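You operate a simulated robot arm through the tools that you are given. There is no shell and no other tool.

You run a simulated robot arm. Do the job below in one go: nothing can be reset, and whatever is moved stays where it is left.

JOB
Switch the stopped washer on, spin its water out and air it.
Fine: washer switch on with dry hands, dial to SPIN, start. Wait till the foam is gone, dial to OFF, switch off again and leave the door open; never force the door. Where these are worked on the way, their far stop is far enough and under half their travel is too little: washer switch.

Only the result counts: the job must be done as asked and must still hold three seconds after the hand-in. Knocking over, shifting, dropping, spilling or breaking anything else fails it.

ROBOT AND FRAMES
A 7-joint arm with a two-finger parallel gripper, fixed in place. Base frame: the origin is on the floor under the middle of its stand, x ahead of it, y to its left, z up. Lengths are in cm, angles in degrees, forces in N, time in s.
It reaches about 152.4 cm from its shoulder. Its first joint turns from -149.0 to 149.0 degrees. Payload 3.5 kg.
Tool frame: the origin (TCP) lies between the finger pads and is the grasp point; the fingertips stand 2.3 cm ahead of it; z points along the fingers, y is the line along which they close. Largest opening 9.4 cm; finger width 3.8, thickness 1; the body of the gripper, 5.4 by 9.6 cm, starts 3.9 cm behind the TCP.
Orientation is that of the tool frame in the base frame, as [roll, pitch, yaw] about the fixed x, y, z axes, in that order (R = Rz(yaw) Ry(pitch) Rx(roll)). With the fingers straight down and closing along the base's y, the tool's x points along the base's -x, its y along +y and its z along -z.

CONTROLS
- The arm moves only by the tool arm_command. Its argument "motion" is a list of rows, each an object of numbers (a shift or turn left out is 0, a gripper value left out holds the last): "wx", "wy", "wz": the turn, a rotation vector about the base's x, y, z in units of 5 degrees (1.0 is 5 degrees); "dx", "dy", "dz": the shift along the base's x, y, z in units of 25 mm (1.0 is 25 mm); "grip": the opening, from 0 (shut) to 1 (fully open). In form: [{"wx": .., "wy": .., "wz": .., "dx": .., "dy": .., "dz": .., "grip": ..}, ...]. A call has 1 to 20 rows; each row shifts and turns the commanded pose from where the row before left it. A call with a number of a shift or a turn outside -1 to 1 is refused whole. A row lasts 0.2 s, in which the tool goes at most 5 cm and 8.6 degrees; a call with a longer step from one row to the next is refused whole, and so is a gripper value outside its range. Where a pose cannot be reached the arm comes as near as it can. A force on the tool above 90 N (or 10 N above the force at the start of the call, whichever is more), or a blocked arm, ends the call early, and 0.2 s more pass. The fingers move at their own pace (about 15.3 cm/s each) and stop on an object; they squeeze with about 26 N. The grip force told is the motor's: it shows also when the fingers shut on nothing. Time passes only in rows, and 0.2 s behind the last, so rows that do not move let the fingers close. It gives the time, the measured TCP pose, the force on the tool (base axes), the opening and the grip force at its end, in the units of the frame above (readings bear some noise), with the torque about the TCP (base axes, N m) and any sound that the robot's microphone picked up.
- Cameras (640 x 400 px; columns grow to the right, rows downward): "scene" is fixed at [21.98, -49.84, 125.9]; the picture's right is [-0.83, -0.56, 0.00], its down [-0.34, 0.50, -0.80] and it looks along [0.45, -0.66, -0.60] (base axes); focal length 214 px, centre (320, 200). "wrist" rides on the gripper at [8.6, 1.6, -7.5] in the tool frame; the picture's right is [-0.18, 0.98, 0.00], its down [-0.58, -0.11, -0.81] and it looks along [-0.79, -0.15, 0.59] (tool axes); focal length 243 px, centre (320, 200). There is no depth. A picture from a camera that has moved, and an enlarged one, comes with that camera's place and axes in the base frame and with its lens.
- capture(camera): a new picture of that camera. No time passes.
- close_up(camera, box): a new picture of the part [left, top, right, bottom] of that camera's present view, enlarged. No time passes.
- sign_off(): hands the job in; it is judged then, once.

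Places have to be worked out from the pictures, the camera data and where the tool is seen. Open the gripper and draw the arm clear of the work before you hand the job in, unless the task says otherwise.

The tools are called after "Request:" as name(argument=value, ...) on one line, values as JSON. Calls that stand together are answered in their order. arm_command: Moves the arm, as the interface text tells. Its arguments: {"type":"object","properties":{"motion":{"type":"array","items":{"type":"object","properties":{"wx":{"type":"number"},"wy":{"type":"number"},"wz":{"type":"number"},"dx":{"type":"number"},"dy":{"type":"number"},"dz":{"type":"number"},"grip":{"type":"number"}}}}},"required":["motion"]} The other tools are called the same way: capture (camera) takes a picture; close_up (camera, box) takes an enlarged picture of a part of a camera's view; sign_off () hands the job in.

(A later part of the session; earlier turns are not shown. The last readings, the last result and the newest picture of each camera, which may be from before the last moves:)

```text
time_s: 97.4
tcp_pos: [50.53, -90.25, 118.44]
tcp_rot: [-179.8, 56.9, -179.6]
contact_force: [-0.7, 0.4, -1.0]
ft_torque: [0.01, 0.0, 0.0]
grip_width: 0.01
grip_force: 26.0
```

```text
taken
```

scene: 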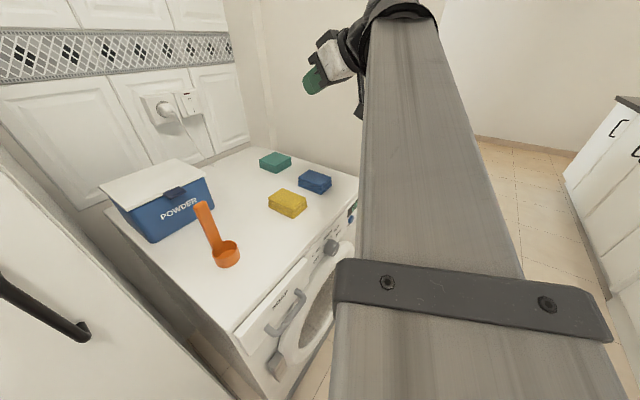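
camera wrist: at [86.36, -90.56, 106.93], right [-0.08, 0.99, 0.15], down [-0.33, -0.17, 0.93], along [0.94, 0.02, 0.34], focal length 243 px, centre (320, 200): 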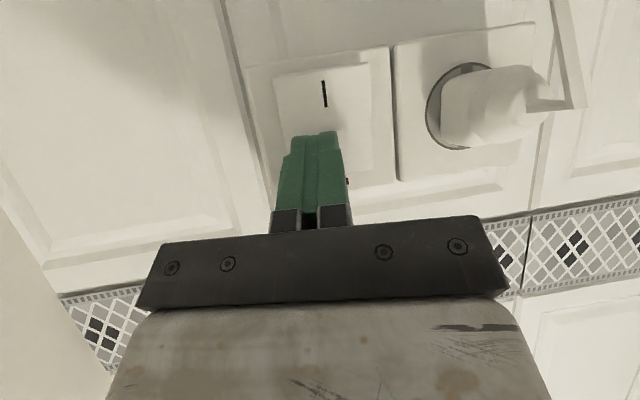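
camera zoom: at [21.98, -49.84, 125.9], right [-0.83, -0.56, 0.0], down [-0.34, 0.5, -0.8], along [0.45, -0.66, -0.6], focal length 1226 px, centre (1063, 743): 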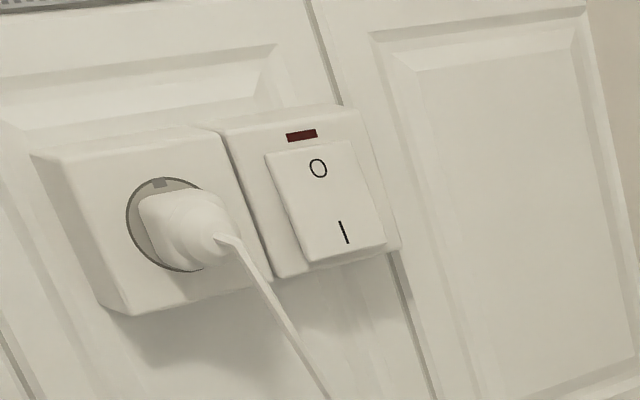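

Switch is off, lamp dark. Now the door: I return in front of the washer and go down to look at the door handle.

Request:
arm_command(motion=[{"dx": -1, "wy": 0.17}, {"dx": -1, "wy": 0.17}, {"dx": -1, "wy": 0.17}, {"dx": -1, "wy": 0.17}, {"dx": -1, "wy": 0.17}, {"dx": -1, "wy": 0.17}, {"dx": -1, "wy": 0.17}, {"dx": -1, "wy": 0.17}, {"dx": -1, "wy": 0.17}, {"dx": -1, "wy": 0.17}, {"dx": -1, "wy": 0.17}, {"dx": -1, "wy": 0.17}, {"dx": -1, "wy": 0.17}, {"dx": -0.5, "wy": 0.17}])

Request:
arm_command(motion=[{"dz": -1}, {"dz": -1}, {"dz": -1}, {"dz": -1}, {"dz": -1}, {"dz": -1}, {"dz": -1}, {"dz": -1}, {"dz": -1}, {"dz": -1}, {"dz": -1}, {"dz": -1}, {"dz": -1}, {"dz": -1}, {"dz": -1}, {"dz": -1}, {"dz": -1}, {"dz": -1}, {"dz": -1}, {"dz": -1}])

Request:
capture(camera="wrist")

Request:
capture(camera="scene")

```text
time_s: 100.4
tcp_pos: [16.95, -90.38, 118.73]
tcp_rot: [-179.9, 45.1, -179.7]
contact_force: [-1.1, -1.2, 0.0]
ft_torque: [0.01, -0.06, -0.03]
grip_width: 0.01
grip_force: 25.8
```

```text
time_s: 104.6
tcp_pos: [16.85, -90.11, 68.58]
tcp_rot: [-180.0, 45.1, -179.7]
contact_force: [-0.1, 0.1, -0.3]
ft_torque: [-0.03, 0.02, 0.03]
grip_width: 0.0
grip_force: 26.0
```

```text
taken
camera wrist: at [5.35, -88.54, 67.83], right [0.13, 0.98, 0.13], down [-0.16, -0.11, 0.98], along [0.98, -0.14, 0.14], focal length 243 px, centre (320, 200)
```

wrist: 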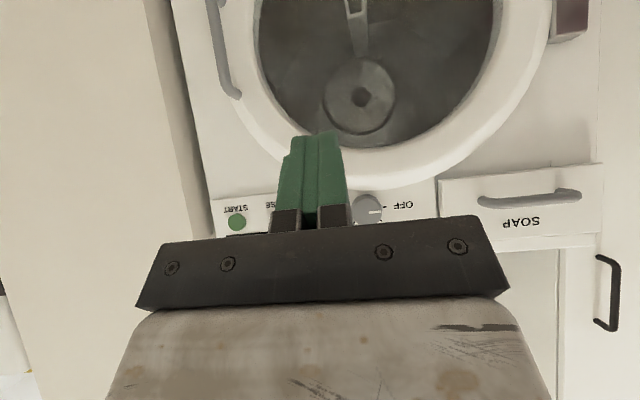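

```text
taken
```

scene: 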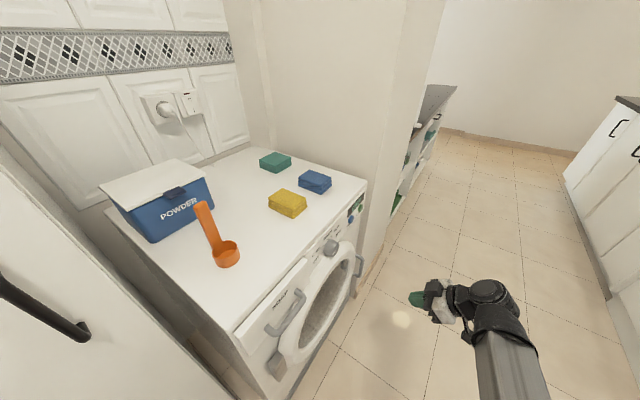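

The handle is at the upper left of the (inverted) picture, i.e. lower -y side. I go lower for a full view of it.

Request:
arm_command(motion=[{"dz": -1}, {"dz": -1}, {"dz": -1}, {"dz": -1}, {"dz": -1}, {"dz": -1}, {"dz": -1}])

Request:
capture(camera="wrist")

Request:
close_up(camera="wrist", box=[160, 20, 360, 180])

```text
time_s: 106.2
tcp_pos: [16.97, -90.09, 51.06]
tcp_rot: [-179.9, 45.2, -179.6]
contact_force: [0.4, 0.5, -0.4]
ft_torque: [-0.02, 0.03, 0.03]
grip_width: 0.0
grip_force: 26.4
```

```text
taken
camera wrist: at [5.48, -88.54, 50.26], right [0.13, 0.98, 0.13], down [-0.16, -0.11, 0.98], along [0.98, -0.14, 0.14], focal length 243 px, centre (320, 200)
```

wrist: 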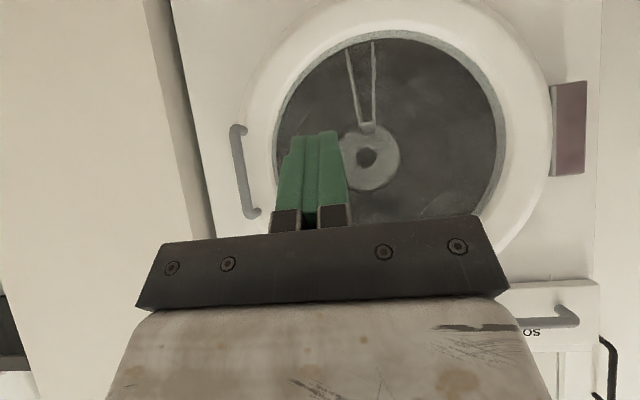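

```text
2.50 times, centred on (260, 100) of wrist
camera zoom: at [5.48, -88.54, 50.26], right [0.13, 0.98, 0.13], down [-0.16, -0.11, 0.98], along [0.98, -0.14, 0.14], focal length 606 px, centre (470, 450)
```

zoom: 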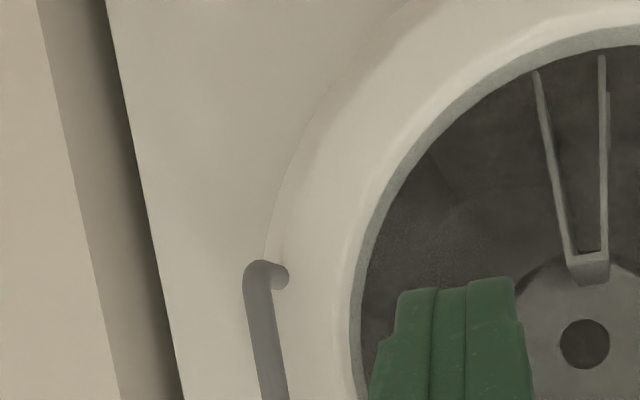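

Handle: vertical bar at ≈(37.7,-103.5), z≈45–56; hinge at y≈-60.5. I level the tool in front of the bar with fingers open.

Request:
arm_command(motion=[{"wy": -1, "dx": 0.4, "dy": -0.6, "grip": 0.55}, {"wy": -1, "dx": 0.4, "dy": -0.6, "grip": 0.55}, {"wy": -1, "dx": 0.4, "dy": -0.6, "grip": 0.55}, {"wy": -1, "dx": 0.4, "dy": -0.6, "grip": 0.55}, {"wy": -1, "dx": 0.4, "dy": -0.6, "grip": 0.55}, {"wy": -1, "dx": 0.4, "dy": -0.6, "grip": 0.55}, {"wy": -1, "dx": 0.4, "dy": -0.6, "grip": 0.55}, {"wy": -1, "dx": 0.4, "dy": -0.6, "grip": 0.55}, {"wy": -1, "dx": 0.4, "dy": -0.6, "grip": 0.55}, {}])

Request:
capture(camera="wrist")

Request:
close_up(camera="scene", box=[310, 220, 450, 340])

```text
time_s: 108.4
tcp_pos: [25.74, -103.54, 51.03]
tcp_rot: [-56.3, 89.7, -56.0]
contact_force: [-0.9, -0.2, -0.3]
ft_torque: [0.05, 0.0, -0.02]
grip_width: 5.17
grip_force: 0.2
```

```text
taken
camera wrist: at [18.28, -102.01, 42.5], right [0.0, 0.98, 0.18], down [-0.81, -0.11, 0.58], along [0.59, -0.14, 0.79], focal length 243 px, centre (320, 200)
```

wrist: 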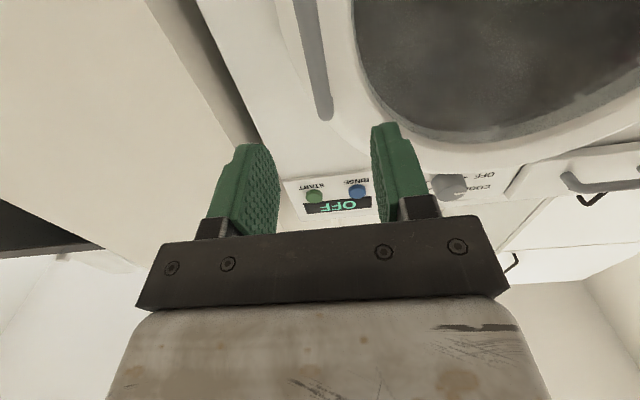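

```text
3.33 times, centred on (380, 280) of scene
camera zoom: at [21.98, -49.84, 125.9], right [-0.83, -0.56, 0.0], down [-0.34, 0.5, -0.8], along [0.45, -0.66, -0.6], focal length 715 px, centre (120, -67)
```

zoom: 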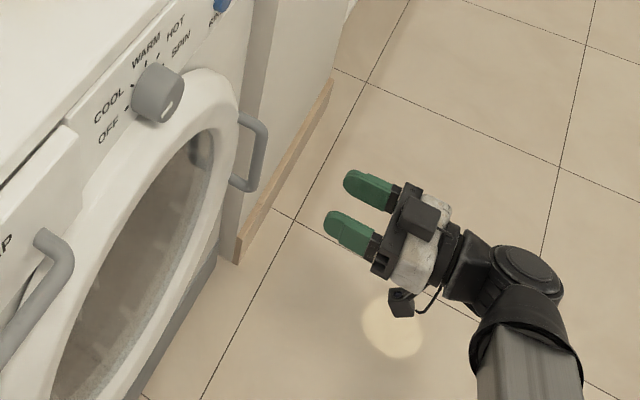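

The bar is at y≈-104.0, about 5 mm to the -y side of the axis. I correct and approach.

Request:
arm_command(motion=[{"dy": -0.2, "dz": -0.15, "dx": 0.6}, {"dx": 0.8}, {"dx": 0.8}, {"dx": 0.6}, {}])

Request:
capture(camera="wrist")

Request:
close_up(camera="scene", box=[310, 220, 430, 320])

```text
time_s: 109.6
tcp_pos: [32.86, -104.2, 50.68]
tcp_rot: [-66.0, 89.8, -65.8]
contact_force: [0.5, -0.1, -0.1]
ft_torque: [0.04, -0.02, 0.04]
grip_width: 5.16
grip_force: 0.0
```

```text
taken
camera wrist: at [25.37, -102.62, 42.17], right [0.0, 0.98, 0.18], down [-0.81, -0.11, 0.58], along [0.59, -0.14, 0.79], focal length 243 px, centre (320, 200)
```

wrist: 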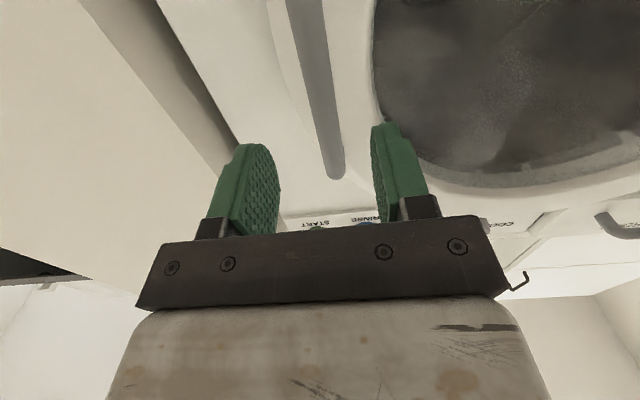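

```text
4.00 times, centred on (370, 270) of scene
camera zoom: at [21.98, -49.84, 125.9], right [-0.83, -0.56, 0.0], down [-0.34, 0.5, -0.8], along [0.45, -0.66, -0.6], focal length 858 px, centre (120, -80)
```

zoom: 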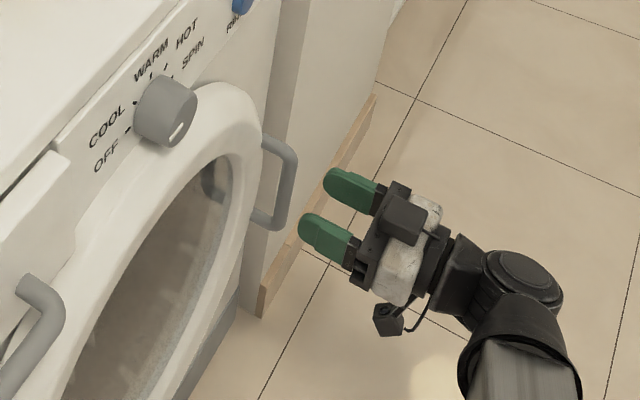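

The bar is on the tool axis. I advance over it and close gently.

Request:
arm_command(motion=[{"dx": 0.6}, {"dx": 0.6}, {"dx": 0.5}, {}, {"grip": 0}, {"grip": 0}, {"grip": 0}])

Request:
capture(camera="wrist")

Request:
close_up(camera="scene", box=[310, 220, 430, 320])

```text
time_s: 111.2
tcp_pos: [37.12, -103.84, 50.57]
tcp_rot: [-69.1, 89.8, -68.5]
contact_force: [-8.3, 34.9, -5.6]
ft_torque: [0.77, 0.25, 0.2]
grip_width: 1.46
grip_force: 45.2
```

```text
taken
camera wrist: at [29.64, -102.33, 42.02], right [-0.01, 0.98, 0.18], down [-0.81, -0.11, 0.58], along [0.59, -0.14, 0.79], focal length 243 px, centre (320, 200)
```

wrist: 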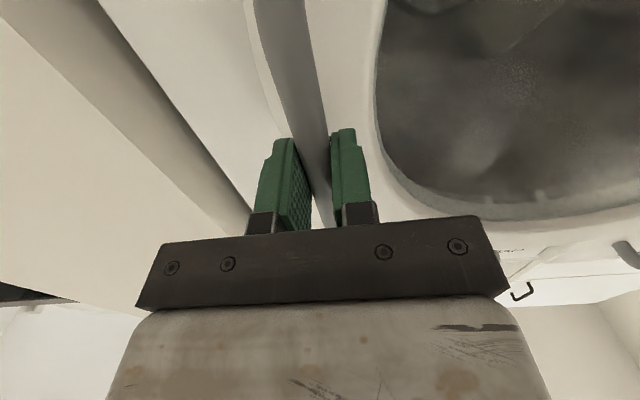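

```text
4.00 times, centred on (370, 270) of scene
camera zoom: at [21.98, -49.84, 125.9], right [-0.83, -0.56, 0.0], down [-0.34, 0.5, -0.8], along [0.45, -0.66, -0.6], focal length 858 px, centre (120, -80)
```

zoom: 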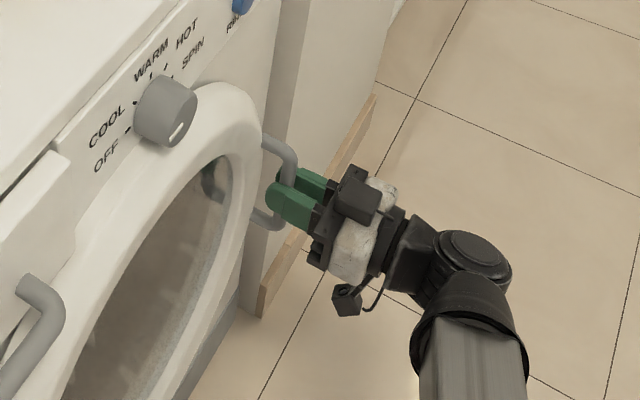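

Gripped (1.46 cm) with a 35 N side load; I relieve that by shifting 3 mm to +y, then pull very gently 1 cm and read the force.

Request:
arm_command(motion=[{"dy": 0.12}, {}, {"dx": -0.1, "dy": 0.012}, {"dx": -0.1, "dy": 0.012}, {}])

```text
time_s: 112.4
tcp_pos: [36.72, -103.74, 50.51]
tcp_rot: [-72.7, 89.7, -72.5]
contact_force: [6.9, 28.9, -11.4]
ft_torque: [0.85, 0.1, 0.1]
grip_width: 1.45
grip_force: 45.5
```

Only 7 N pull so far. I continue gently for another centimetre, easing the side load.

Request:
arm_command(motion=[{"dy": 0.08}, {"dx": -0.12, "dy": 0.012}, {"dx": -0.12, "dy": 0.012}, {"dx": -0.12, "dy": 0.012}, {}])

Request:
capture(camera="wrist")

Request:
close_up(camera="scene", box=[310, 220, 430, 320])

```text
time_s: 113.6
tcp_pos: [35.76, -103.53, 50.69]
tcp_rot: [-49.9, 89.8, -49.8]
contact_force: [1.3, 0.4, 3.7]
ft_torque: [0.9, -0.01, -0.01]
grip_width: 1.47
grip_force: 45.3
```

```text
taken
camera wrist: at [28.17, -102.06, 42.0], right [0.0, 0.98, 0.18], down [-0.81, -0.11, 0.58], along [0.59, -0.14, 0.79], focal length 243 px, centre (320, 200)
```

wrist: 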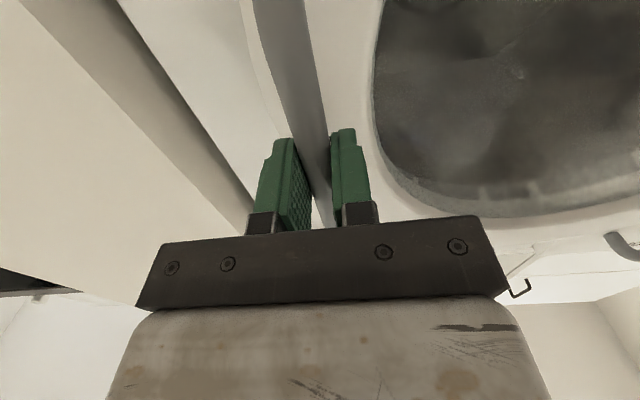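

```text
4.00 times, centred on (370, 270) of scene
camera zoom: at [21.98, -49.84, 125.9], right [-0.83, -0.56, 0.0], down [-0.34, 0.5, -0.8], along [0.45, -0.66, -0.6], focal length 858 px, centre (120, -80)
```

zoom: 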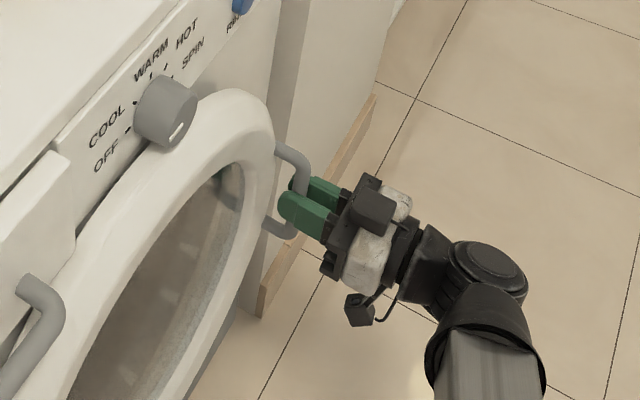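

The door swings with almost no force (1–7 N), so it is unlocked. I follow the arc about the hinge (radius ≈43.5 cm) to about 10°.

Request:
arm_command(motion=[{"dx": -0.3, "dy": 0.04}, {"dx": -0.4, "dy": 0.06}, {"dx": -0.5, "dy": 0.1}, {"dx": -0.6, "dy": 0.13}, {"dx": -0.6, "dy": 0.16}, {}])

Request:
close_up(camera="scene", box=[260, 200, 440, 360])

```text
time_s: 115.0
tcp_pos: [29.63, -102.19, 50.6]
tcp_rot: [-74.4, 89.8, -74.2]
contact_force: [1.0, 2.2, -1.7]
ft_torque: [1.23, -0.08, -0.05]
grip_width: 1.49
grip_force: 44.6
```

```text
2.50 times, centred on (350, 280) of scene
camera zoom: at [21.98, -49.84, 125.9], right [-0.83, -0.56, 0.0], down [-0.34, 0.5, -0.8], along [0.45, -0.66, -0.6], focal length 536 px, centre (245, 0)
```

zoom: 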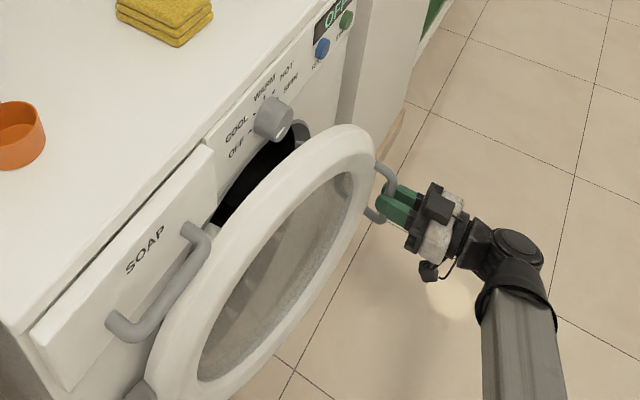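

Smooth, forces near zero. I continue the arc to about 30°.

Request:
arm_command(motion=[{"dx": -0.57, "dy": 0.19}, {"dx": -0.57, "dy": 0.2}, {"dx": -0.56, "dy": 0.22}, {"dx": -0.55, "dy": 0.24}, {"dx": -0.55, "dy": 0.27}, {"dx": -0.54, "dy": 0.28}, {"dx": -0.53, "dy": 0.31}, {"dx": -0.52, "dy": 0.33}, {"dx": -0.51, "dy": 0.35}, {"dx": -0.49, "dy": 0.37}, {}])

Request:
capture(camera="scene")

Request:
capture(camera="wrist")

```text
time_s: 117.4
tcp_pos: [16.05, -95.67, 50.6]
tcp_rot: [-57.7, 89.6, -58.0]
contact_force: [-27.2, -37.4, 9.8]
ft_torque: [1.63, -0.13, -0.33]
grip_width: 1.46
grip_force: 44.6
```

```text
taken
```

scene: 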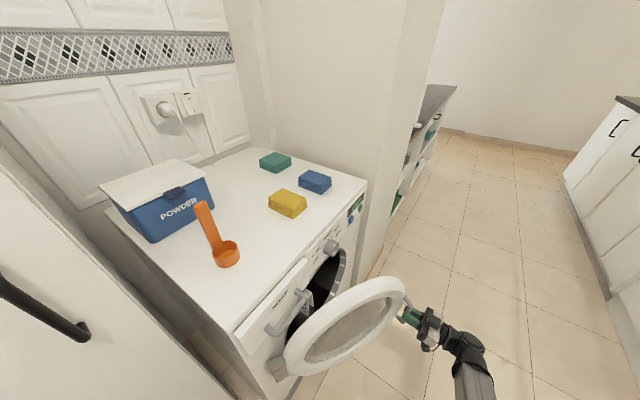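

```text
taken
camera wrist: at [8.58, -94.05, 42.0], right [0.0, 0.98, 0.18], down [-0.81, -0.1, 0.58], along [0.59, -0.15, 0.79], focal length 243 px, centre (320, 200)
```

wrist: 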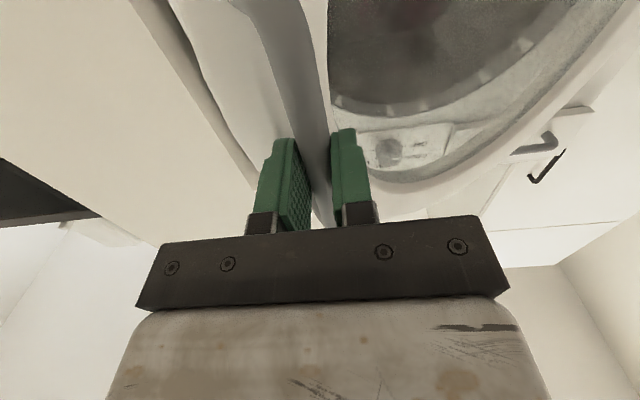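

A 46 N radial load shows the true arc is larger; refitting the unloaded points gives hinge ≈(42.5,-58.0), R≈46 cm, door now ≈28° open. I correct outward and continue along the refined arc, starting to yaw the tool.

Request:
arm_command(motion=[{"dx": -0.03, "dy": -0.17}, {"dx": -0.638, "dy": 0.488}, {"dx": -0.638, "dy": 0.488}, {"dx": -0.59, "dy": 0.544, "wz": 0.5}, {"dx": -0.59, "dy": 0.544, "wz": 0.5}, {}])

Request:
close_up(camera="scene", box=[240, 220, 520, 400])

Request:
capture(camera="wrist")

```text
time_s: 118.8
tcp_pos: [10.0, -90.38, 50.55]
tcp_rot: [-124.6, 89.9, -119.1]
contact_force: [11.4, 11.4, -14.6]
ft_torque: [1.77, -0.34, 0.02]
grip_width: 1.48
grip_force: 45.1
```

```text
2.22 times, centred on (380, 310) of scene
camera zoom: at [21.98, -49.84, 125.9], right [-0.83, -0.56, 0.0], down [-0.34, 0.5, -0.8], along [0.45, -0.66, -0.6], focal length 477 px, centre (187, -44)
```

zoom: 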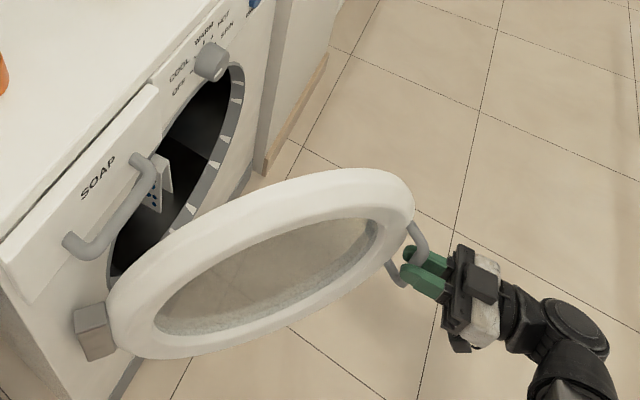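

```text
taken
camera wrist: at [2.4, -89.56, 42.04], right [-0.09, 0.98, 0.18], down [-0.79, -0.18, 0.58], along [0.6, -0.09, 0.79], focal length 243 px, centre (320, 200)
```

wrist: 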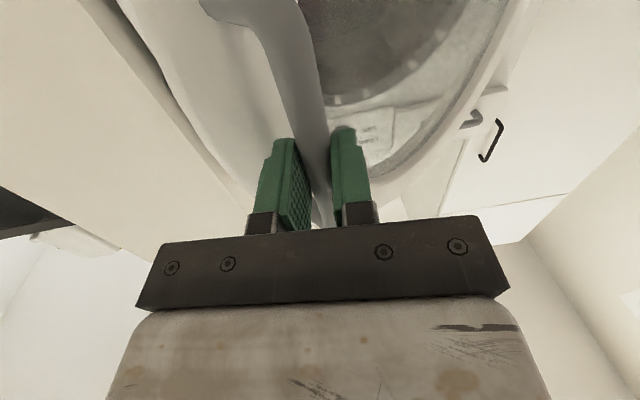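

About 38° open with small forces. I continue to ~48° while yawing the tool so the boom does not get too short.

Request:
arm_command(motion=[{"dx": -0.53, "dy": 0.61, "wz": 1}, {"dx": -0.53, "dy": 0.61, "wz": 1}, {"dx": -0.48, "dy": 0.64, "wz": 1}, {"dx": -0.48, "dy": 0.64, "wz": 1}, {}])

Request:
close_up(camera="scene", box=[240, 220, 520, 400])

Request:
capture(camera="wrist")

```text
time_s: 120.0
tcp_pos: [4.81, -84.29, 50.59]
tcp_rot: [-72.0, 89.7, -46.9]
contact_force: [-8.0, -6.1, 21.6]
ft_torque: [2.03, -0.33, -0.06]
grip_width: 1.52
grip_force: 44.8
```

```text
2.22 times, centred on (380, 310) of scene
camera zoom: at [21.98, -49.84, 125.9], right [-0.83, -0.56, 0.0], down [-0.34, 0.5, -0.8], along [0.45, -0.66, -0.6], focal length 477 px, centre (187, -44)
```

zoom: 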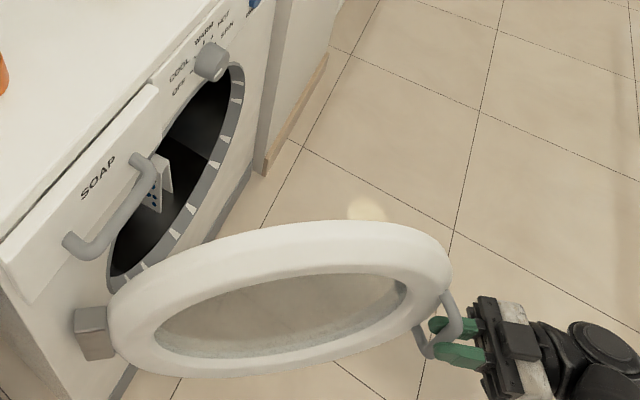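

```text
taken
camera wrist: at [-2.66, -86.02, 41.99], right [-0.42, 0.89, 0.18], down [-0.69, -0.44, 0.58], along [0.6, 0.12, 0.79], focal length 243 px, centre (320, 200)
```

wrist: 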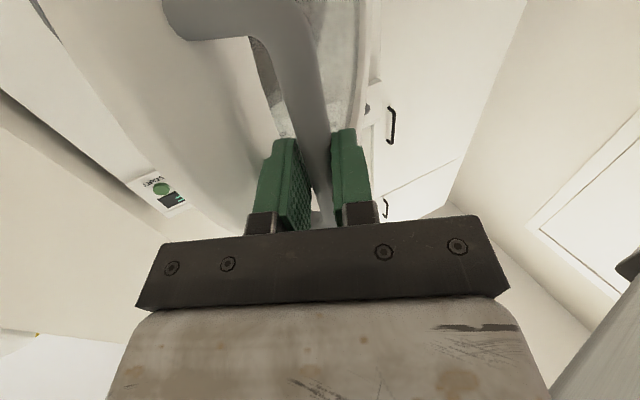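

≈48° open, forces small. I continue to about 58° with more yaw.

Request:
arm_command(motion=[{"dx": -0.29, "dy": 0.45, "wz": 1}, {"dx": -0.29, "dy": 0.45, "wz": 1}, {"dx": -0.29, "dy": 0.45, "wz": 1}, {"dx": -0.37, "dy": 0.71, "wz": 1}, {"dx": -0.37, "dy": 0.71, "wz": 1}, {}])

Request:
close_up(camera="scene", box=[240, 220, 520, 400])

Request:
capture(camera="wrist")

```text
time_s: 121.4
tcp_pos: [7.9, -81.58, 49.33]
tcp_rot: [-169.9, 87.9, -141.4]
contact_force: [-55.9, -36.2, 15.5]
ft_torque: [3.32, -1.71, 0.01]
grip_width: 1.43
grip_force: 45.3
out of reach, approached as far as the arm can: row 1, 2, 3, 4, 5
```

```text
2.22 times, centred on (380, 310) of scene
camera zoom: at [21.98, -49.84, 125.9], right [-0.83, -0.56, 0.0], down [-0.34, 0.5, -0.8], along [0.45, -0.66, -0.6], focal length 477 px, centre (187, -44)
```

zoom: 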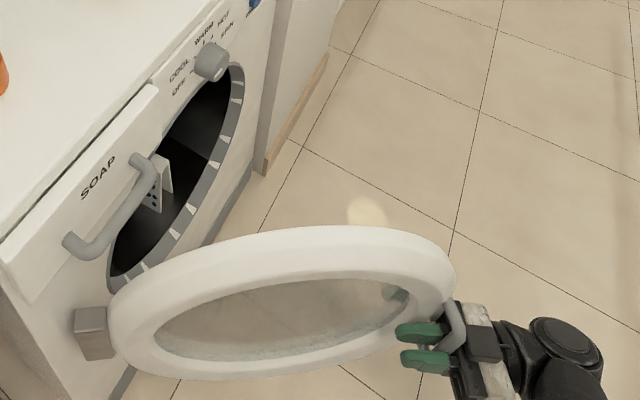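

```text
taken
camera wrist: at [0.36, -84.01, 41.08], right [-0.46, 0.87, 0.18], down [-0.64, -0.47, 0.61], along [0.61, 0.17, 0.77], focal length 243 px, centre (320, 200)
```

wrist: 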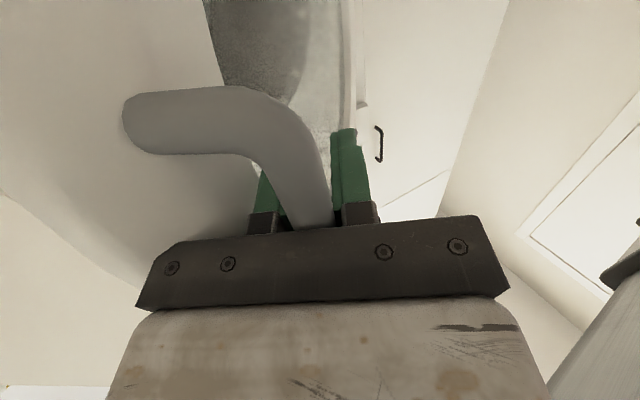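

The wrist yaw limit (~122° to the boom) stopped the motion and the bar slid deeper between the fingers; the door is ≈50° open. I relieve the load, open the fingers and withdraw from the handle.

Request:
arm_command(motion=[{"dx": -0.3, "dy": -0.16}, {"grip": 0.5}, {"grip": 0.5}, {}])

Request:
capture(camera="wrist")

```text
time_s: 122.4
tcp_pos: [7.74, -81.89, 49.28]
tcp_rot: [-172.3, 87.5, -144.0]
contact_force: [-0.7, -1.1, 0.5]
ft_torque: [0.01, -0.07, -0.01]
grip_width: 4.71
grip_force: 0.0
```

```text
taken
camera wrist: at [-0.11, -84.27, 41.0], right [-0.46, 0.87, 0.18], down [-0.64, -0.46, 0.61], along [0.62, 0.17, 0.77], focal length 243 px, centre (320, 200)
```

wrist: 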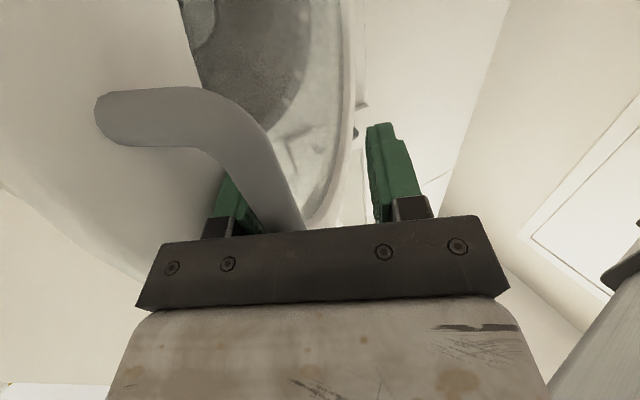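

Released with no load. I withdraw along the finger direction, slowly reducing the yaw.

Request:
arm_command(motion=[{"dx": -0.44, "dy": -0.23, "wz": -0.2}, {"dx": -0.44, "dy": -0.23, "wz": -0.3}, {"dx": -0.44, "dy": -0.22, "wz": -0.4}, {"dx": -0.45, "dy": -0.22, "wz": -0.4}, {"dx": -0.45, "dy": -0.22, "wz": -0.4}, {"dx": -0.5, "dy": -0.25, "wz": -0.4}, {}])

Request:
capture(camera="wrist")

Request:
capture(camera="scene")

```text
time_s: 124.0
tcp_pos: [0.85, -85.47, 49.33]
tcp_rot: [-172.3, 87.8, -154.4]
contact_force: [0.4, -0.2, 0.4]
ft_torque: [0.01, 0.0, -0.02]
grip_width: 4.7
grip_force: 0.1
```

```text
taken
camera wrist: at [-7.21, -86.34, 41.07], right [-0.3, 0.94, 0.18], down [-0.71, -0.34, 0.61], along [0.63, 0.05, 0.77], focal length 243 px, centre (320, 200)
```

wrist: 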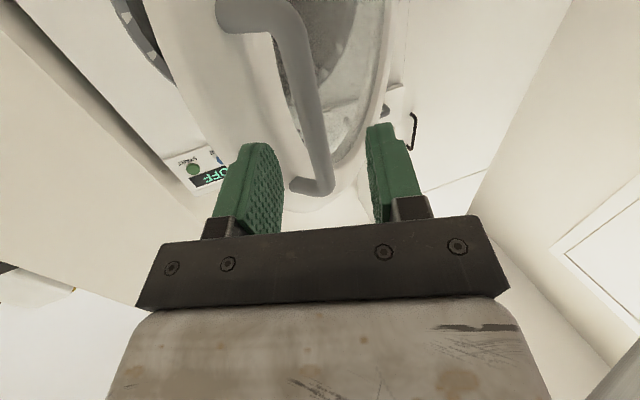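

```text
taken
```

scene: 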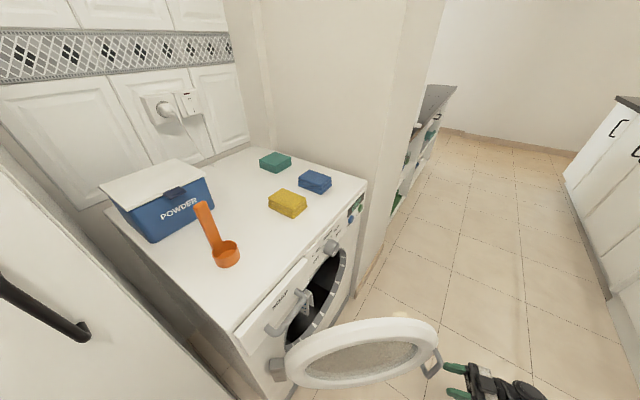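

The door is ≈47° open. To open it wider I'll push its inner side: I back away from the handle, close the fingers, tilt the tool 45° down and go up to z≈63, around to the -y side of the door's free edge.

Request:
arm_command(motion=[{"dx": -0.6, "dy": -0.2, "wz": -0.6}, {"dx": -0.6, "wz": -1}, {"dx": -0.6, "wz": -1, "grip": 0}, {"dx": -0.6, "wz": -1, "grip": 0}, {"wy": 1, "dz": 0.61, "dy": -0.5}, {"wy": 1, "dz": 0.61, "dy": -0.5}, {"wy": 1, "dz": 0.61, "dy": -0.5}, {"wy": 1, "dz": 0.61, "dy": -0.5}, {"wy": 1, "dz": 0.61, "dy": -0.5}, {"wy": 1, "dz": 0.61, "dy": -0.5}, {"wy": 1, "dz": 0.61, "dy": -0.5}, {"wy": 1, "dz": 0.61, "dy": -0.5}, {"wy": 1, "dz": 0.61, "dy": -0.5}, {}])

Request:
capture(camera="wrist")

Request:
capture(camera="scene")

```text
time_s: 127.0
tcp_pos: [-5.32, -97.16, 62.93]
tcp_rot: [-179.7, 42.8, -179.6]
contact_force: [0.2, -0.9, -0.1]
ft_torque: [-0.02, 0.0, 0.02]
grip_width: 0.02
grip_force: 26.0
```

```text
taken
camera wrist: at [-16.81, -95.68, 62.69], right [0.13, 0.98, 0.12], down [-0.12, -0.11, 0.99], along [0.98, -0.14, 0.1], focal length 243 px, centre (320, 200)
```

wrist: 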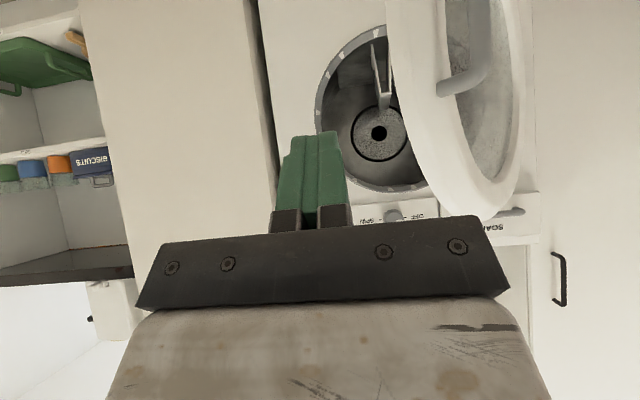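

```text
taken
```

scene: 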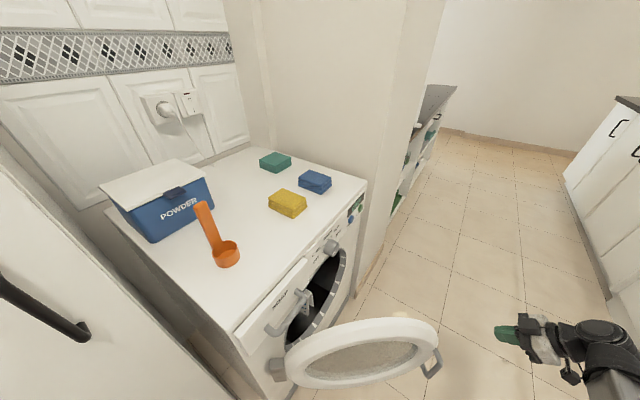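

Door edge is about 8 cm to the +y side of my line. I move forward past the edge, keeping clear of it.

Request:
arm_command(motion=[{"dx": 0.93}, {"dx": 0.93}, {"dx": 0.93}, {"dx": 0.93}, {"dx": 0.93}, {"dx": 0.93}, {"dx": 0.93}, {"dx": 0.93}, {}])

Request:
capture(camera="wrist")

Request:
close_up(camera="scene", box=[260, 220, 540, 400])

```text
time_s: 129.0
tcp_pos: [13.34, -97.1, 63.09]
tcp_rot: [-179.8, 43.0, -179.7]
contact_force: [0.6, 0.4, -0.1]
ft_torque: [0.01, -0.01, -0.01]
grip_width: 0.01
grip_force: 26.0
```

```text
taken
camera wrist: at [2.0, -95.48, 62.8], right [0.13, 0.98, 0.12], down [-0.12, -0.11, 0.99], along [0.98, -0.14, 0.11], focal length 243 px, centre (320, 200)
```

wrist: 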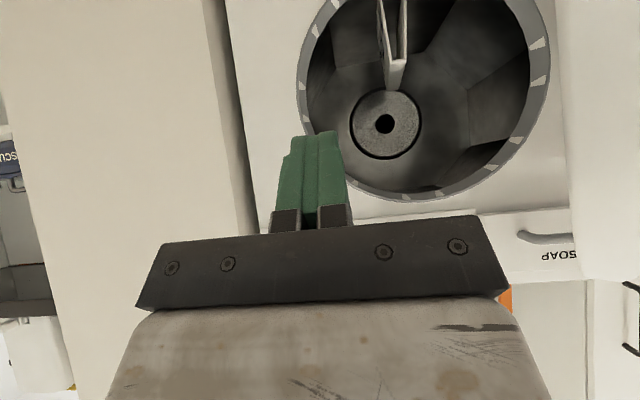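

```text
2.22 times, centred on (400, 310) of scene
camera zoom: at [21.98, -49.84, 125.9], right [-0.83, -0.56, 0.0], down [-0.34, 0.5, -0.8], along [0.45, -0.66, -0.6], focal length 477 px, centre (142, -44)
```

zoom: 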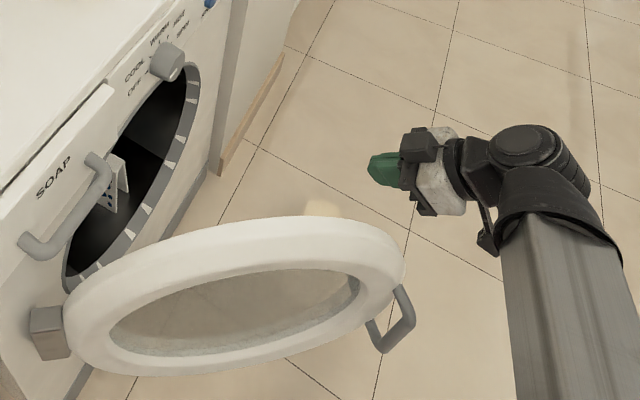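

I'm past the door's edge. I turn the tool vertical so that only the fingers will touch the door's inner rim.

Request:
arm_command(motion=[{"wy": 1}, {"wy": 1}, {"wy": 1}, {"wy": 1}, {"wy": 1}, {"wy": 1}, {"wy": 1}, {"wy": 1}, {"wy": 0.6}, {"dz": -0.6}, {}])

Request:
capture(camera="wrist")

Request:
close_up(camera="scene", box=[260, 220, 540, 400])

```text
time_s: 131.4
tcp_pos: [13.2, -97.16, 61.51]
tcp_rot: [179.9, -0.2, -179.7]
contact_force: [1.0, -0.2, 0.4]
ft_torque: [0.0, 0.02, -0.03]
grip_width: 0.03
grip_force: 25.6
```

```text
taken
camera wrist: at [4.51, -95.63, 69.05], right [0.18, 0.98, 0.0], down [0.58, -0.11, 0.8], along [0.79, -0.14, -0.59], focal length 243 px, centre (320, 200)
```

wrist: 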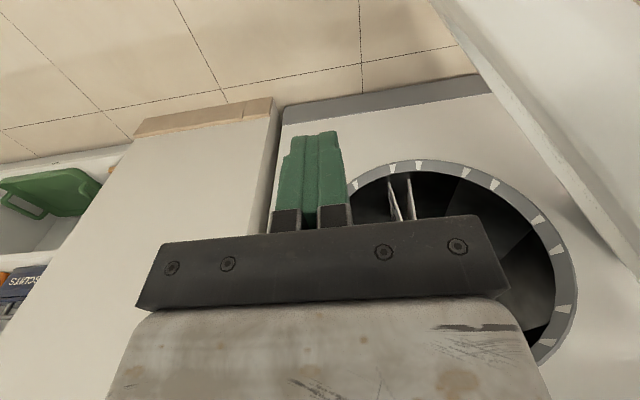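

```text
2.22 times, centred on (400, 310) of scene
camera zoom: at [21.98, -49.84, 125.9], right [-0.83, -0.56, 0.0], down [-0.34, 0.5, -0.8], along [0.45, -0.66, -0.6], focal length 477 px, centre (142, -44)
```

zoom: 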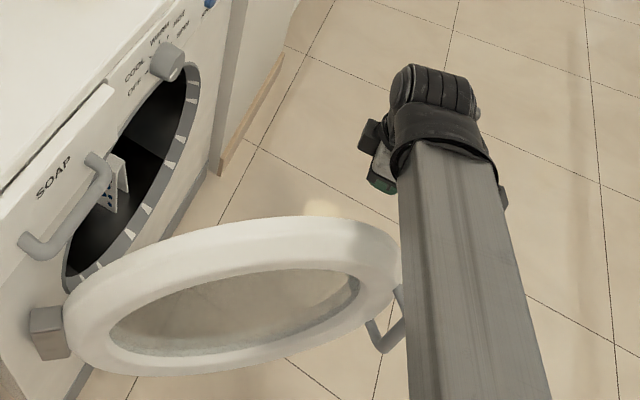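

Fingers are vertical behind the rim at z≈61. I move +y until they meet the door and begin pushing it along its arc.

Request:
arm_command(motion=[{"dy": 0.7}, {"dy": 0.7}, {"dy": 0.6}, {"dy": 0.5}, {"dy": 0.4}, {"dy": 0.4}, {}])

Request:
capture(camera="wrist")

Request:
close_up(camera="scene", box=[260, 220, 540, 400])

```text
time_s: 133.0
tcp_pos: [13.23, -88.95, 61.51]
tcp_rot: [179.9, -0.2, -179.8]
contact_force: [-0.6, -0.7, 0.3]
ft_torque: [0.01, -0.03, 0.01]
grip_width: 0.0
grip_force: 25.9
```

```text
taken
camera wrist: at [4.61, -87.42, 69.16], right [0.18, 0.98, 0.0], down [0.58, -0.11, 0.8], along [0.79, -0.14, -0.59], focal length 243 px, centre (320, 200)
```

wrist: 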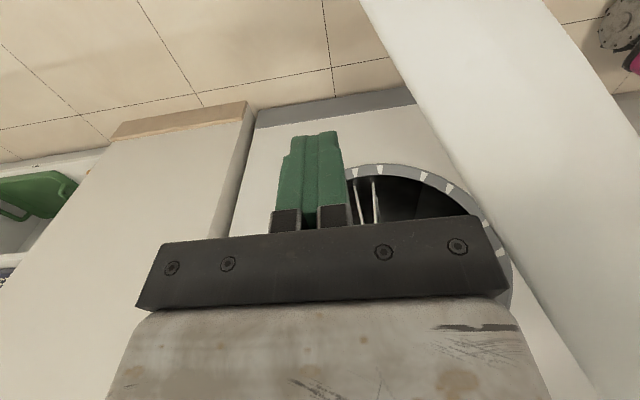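

```text
2.22 times, centred on (400, 310) of scene
camera zoom: at [21.98, -49.84, 125.9], right [-0.83, -0.56, 0.0], down [-0.34, 0.5, -0.8], along [0.45, -0.66, -0.6], focal length 477 px, centre (142, -44)
```

zoom: 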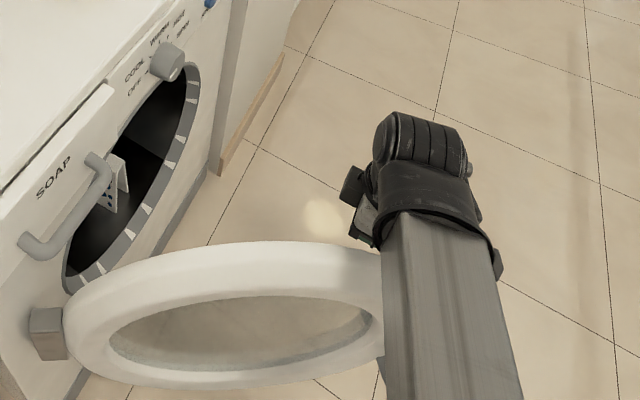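

The door is moving open with negligible force. I continue pushing along the arc.

Request:
arm_command(motion=[{"dx": -0.4, "dy": 0.44}, {"dx": -0.4, "dy": 0.44}, {"dx": -0.4, "dy": 0.44}, {"dx": -0.4, "dy": 0.44}, {}])

Request:
capture(camera="wrist")

Request:
close_up(camera="scene", box=[260, 220, 540, 400])

```text
time_s: 134.2
tcp_pos: [9.05, -84.63, 61.57]
tcp_rot: [179.9, -0.1, -179.7]
contact_force: [0.3, -0.5, 0.6]
ft_torque: [0.0, -0.05, -0.05]
grip_width: 0.0
grip_force: 26.1
```

```text
taken
camera wrist: at [0.41, -83.03, 69.09], right [0.18, 0.98, 0.0], down [0.58, -0.11, 0.8], along [0.79, -0.14, -0.59], focal length 243 px, centre (320, 200)
```

wrist: 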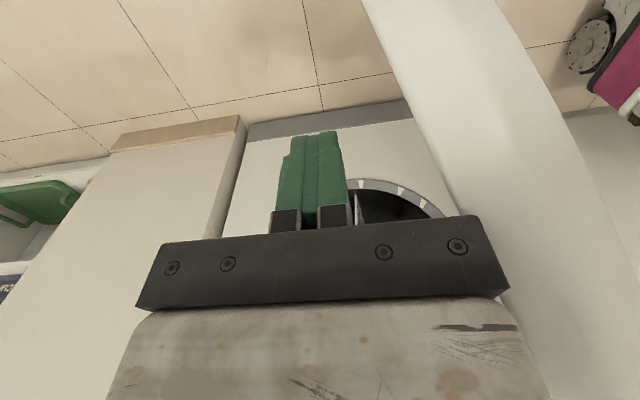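

```text
2.22 times, centred on (400, 310) of scene
camera zoom: at [21.98, -49.84, 125.9], right [-0.83, -0.56, 0.0], down [-0.34, 0.5, -0.8], along [0.45, -0.66, -0.6], focal length 477 px, centre (142, -44)
```

zoom: 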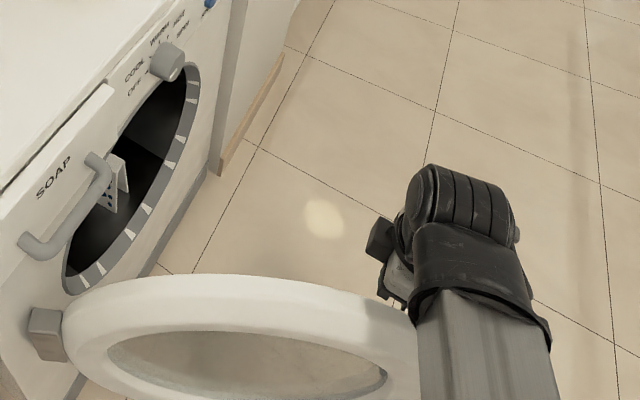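

Pushing works with the gripper's body edge, force near zero. Continue the arc toward ~70°.

Request:
arm_command(motion=[{"dx": -0.39, "dy": 0.5}, {"dx": -0.39, "dy": 0.5}, {"dx": -0.32, "dy": 0.5}, {"dx": -0.28, "dy": 0.5}, {"dx": -0.25, "dy": 0.5}, {}])

Request:
capture(camera="wrist")

Request:
capture(camera="scene")

```text
time_s: 135.6
tcp_pos: [5.24, -78.15, 61.51]
tcp_rot: [179.9, -0.1, -179.7]
contact_force: [0.2, -1.2, -0.1]
ft_torque: [0.02, 0.01, 0.01]
grip_width: 0.01
grip_force: 25.7
```

```text
taken
camera wrist: at [-3.52, -76.61, 69.15], right [0.18, 0.98, 0.0], down [0.58, -0.11, 0.8], along [0.79, -0.14, -0.59], focal length 243 px, centre (320, 200)
```

wrist: 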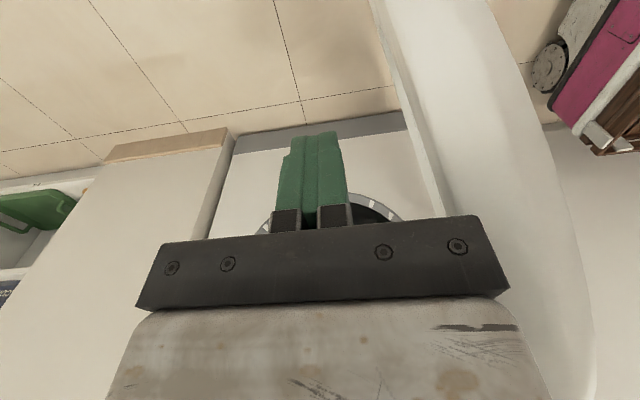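

```text
taken
```

scene: 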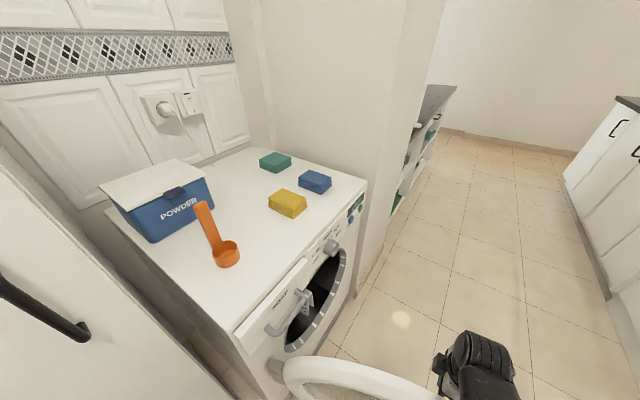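

≈68° open. One more push along the arc.

Request:
arm_command(motion=[{"dx": -0.25, "dy": 0.5}, {"dx": -0.23, "dy": 0.5}, {"dx": -0.2, "dy": 0.5}, {"dx": -0.18, "dy": 0.5}, {}])

Request:
capture(camera="wrist")

Request:
capture(camera="scene")

```text
time_s: 136.8
tcp_pos: [2.97, -73.33, 61.56]
tcp_rot: [179.8, -0.2, -179.7]
contact_force: [0.5, -0.1, -0.2]
ft_torque: [-0.01, -0.02, -0.03]
grip_width: 0.01
grip_force: 26.5
```

```text
taken
camera wrist: at [-5.8, -71.75, 69.13], right [0.18, 0.98, 0.0], down [0.58, -0.11, 0.8], along [0.79, -0.14, -0.59], focal length 243 px, centre (320, 200)
```

wrist: 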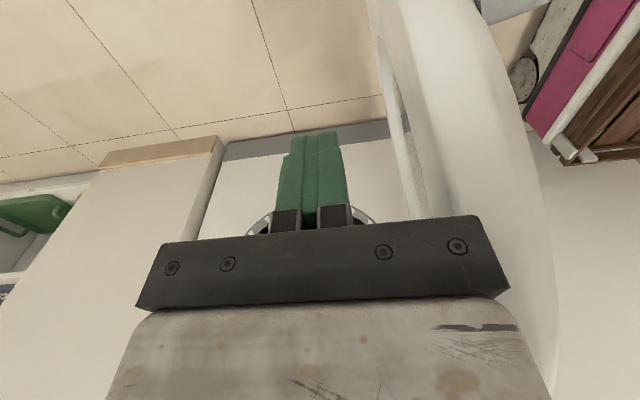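

```text
taken
```

scene: 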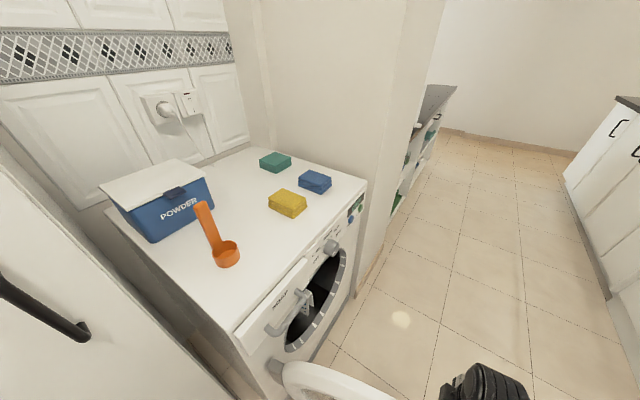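

The door is ≈75–80° open. I draw the gripper away from it (-y), then up and clear.

Request:
arm_command(motion=[{"dy": -0.4}, {"dy": -0.8}, {"dy": -0.8}, {"dy": -0.8}, {"dy": -0.8}, {"dy": -0.8}, {"dy": -0.8}, {"dy": -0.8}, {"dz": 0.8, "dy": -0.4}, {"dz": 1}, {"dz": 1}, {"dz": 1}, {"dz": 1}, {"dz": 1}, {"dz": 1}, {"dz": 1}, {"dz": 1}, {"dz": 1}])

Request:
capture(camera="wrist")

Request:
capture(camera="scene")

```text
time_s: 140.6
tcp_pos: [2.96, -89.1, 85.95]
tcp_rot: [179.9, -0.1, -179.8]
contact_force: [-0.6, -0.1, 0.2]
ft_torque: [0.03, 0.02, 0.01]
grip_width: 0.0
grip_force: 26.4
```

```text
taken
camera wrist: at [-5.76, -87.58, 93.51], right [0.18, 0.98, 0.0], down [0.58, -0.11, 0.8], along [0.79, -0.14, -0.59], focal length 243 px, centre (320, 200)
```

wrist: 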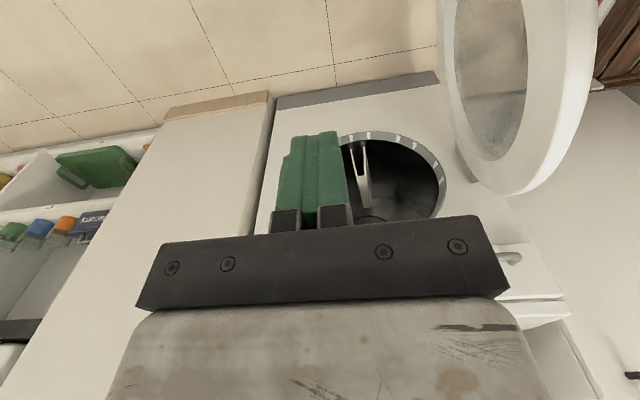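

```text
taken
```

scene: 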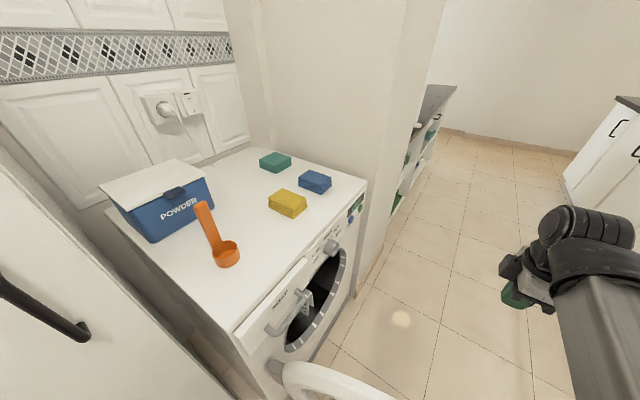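

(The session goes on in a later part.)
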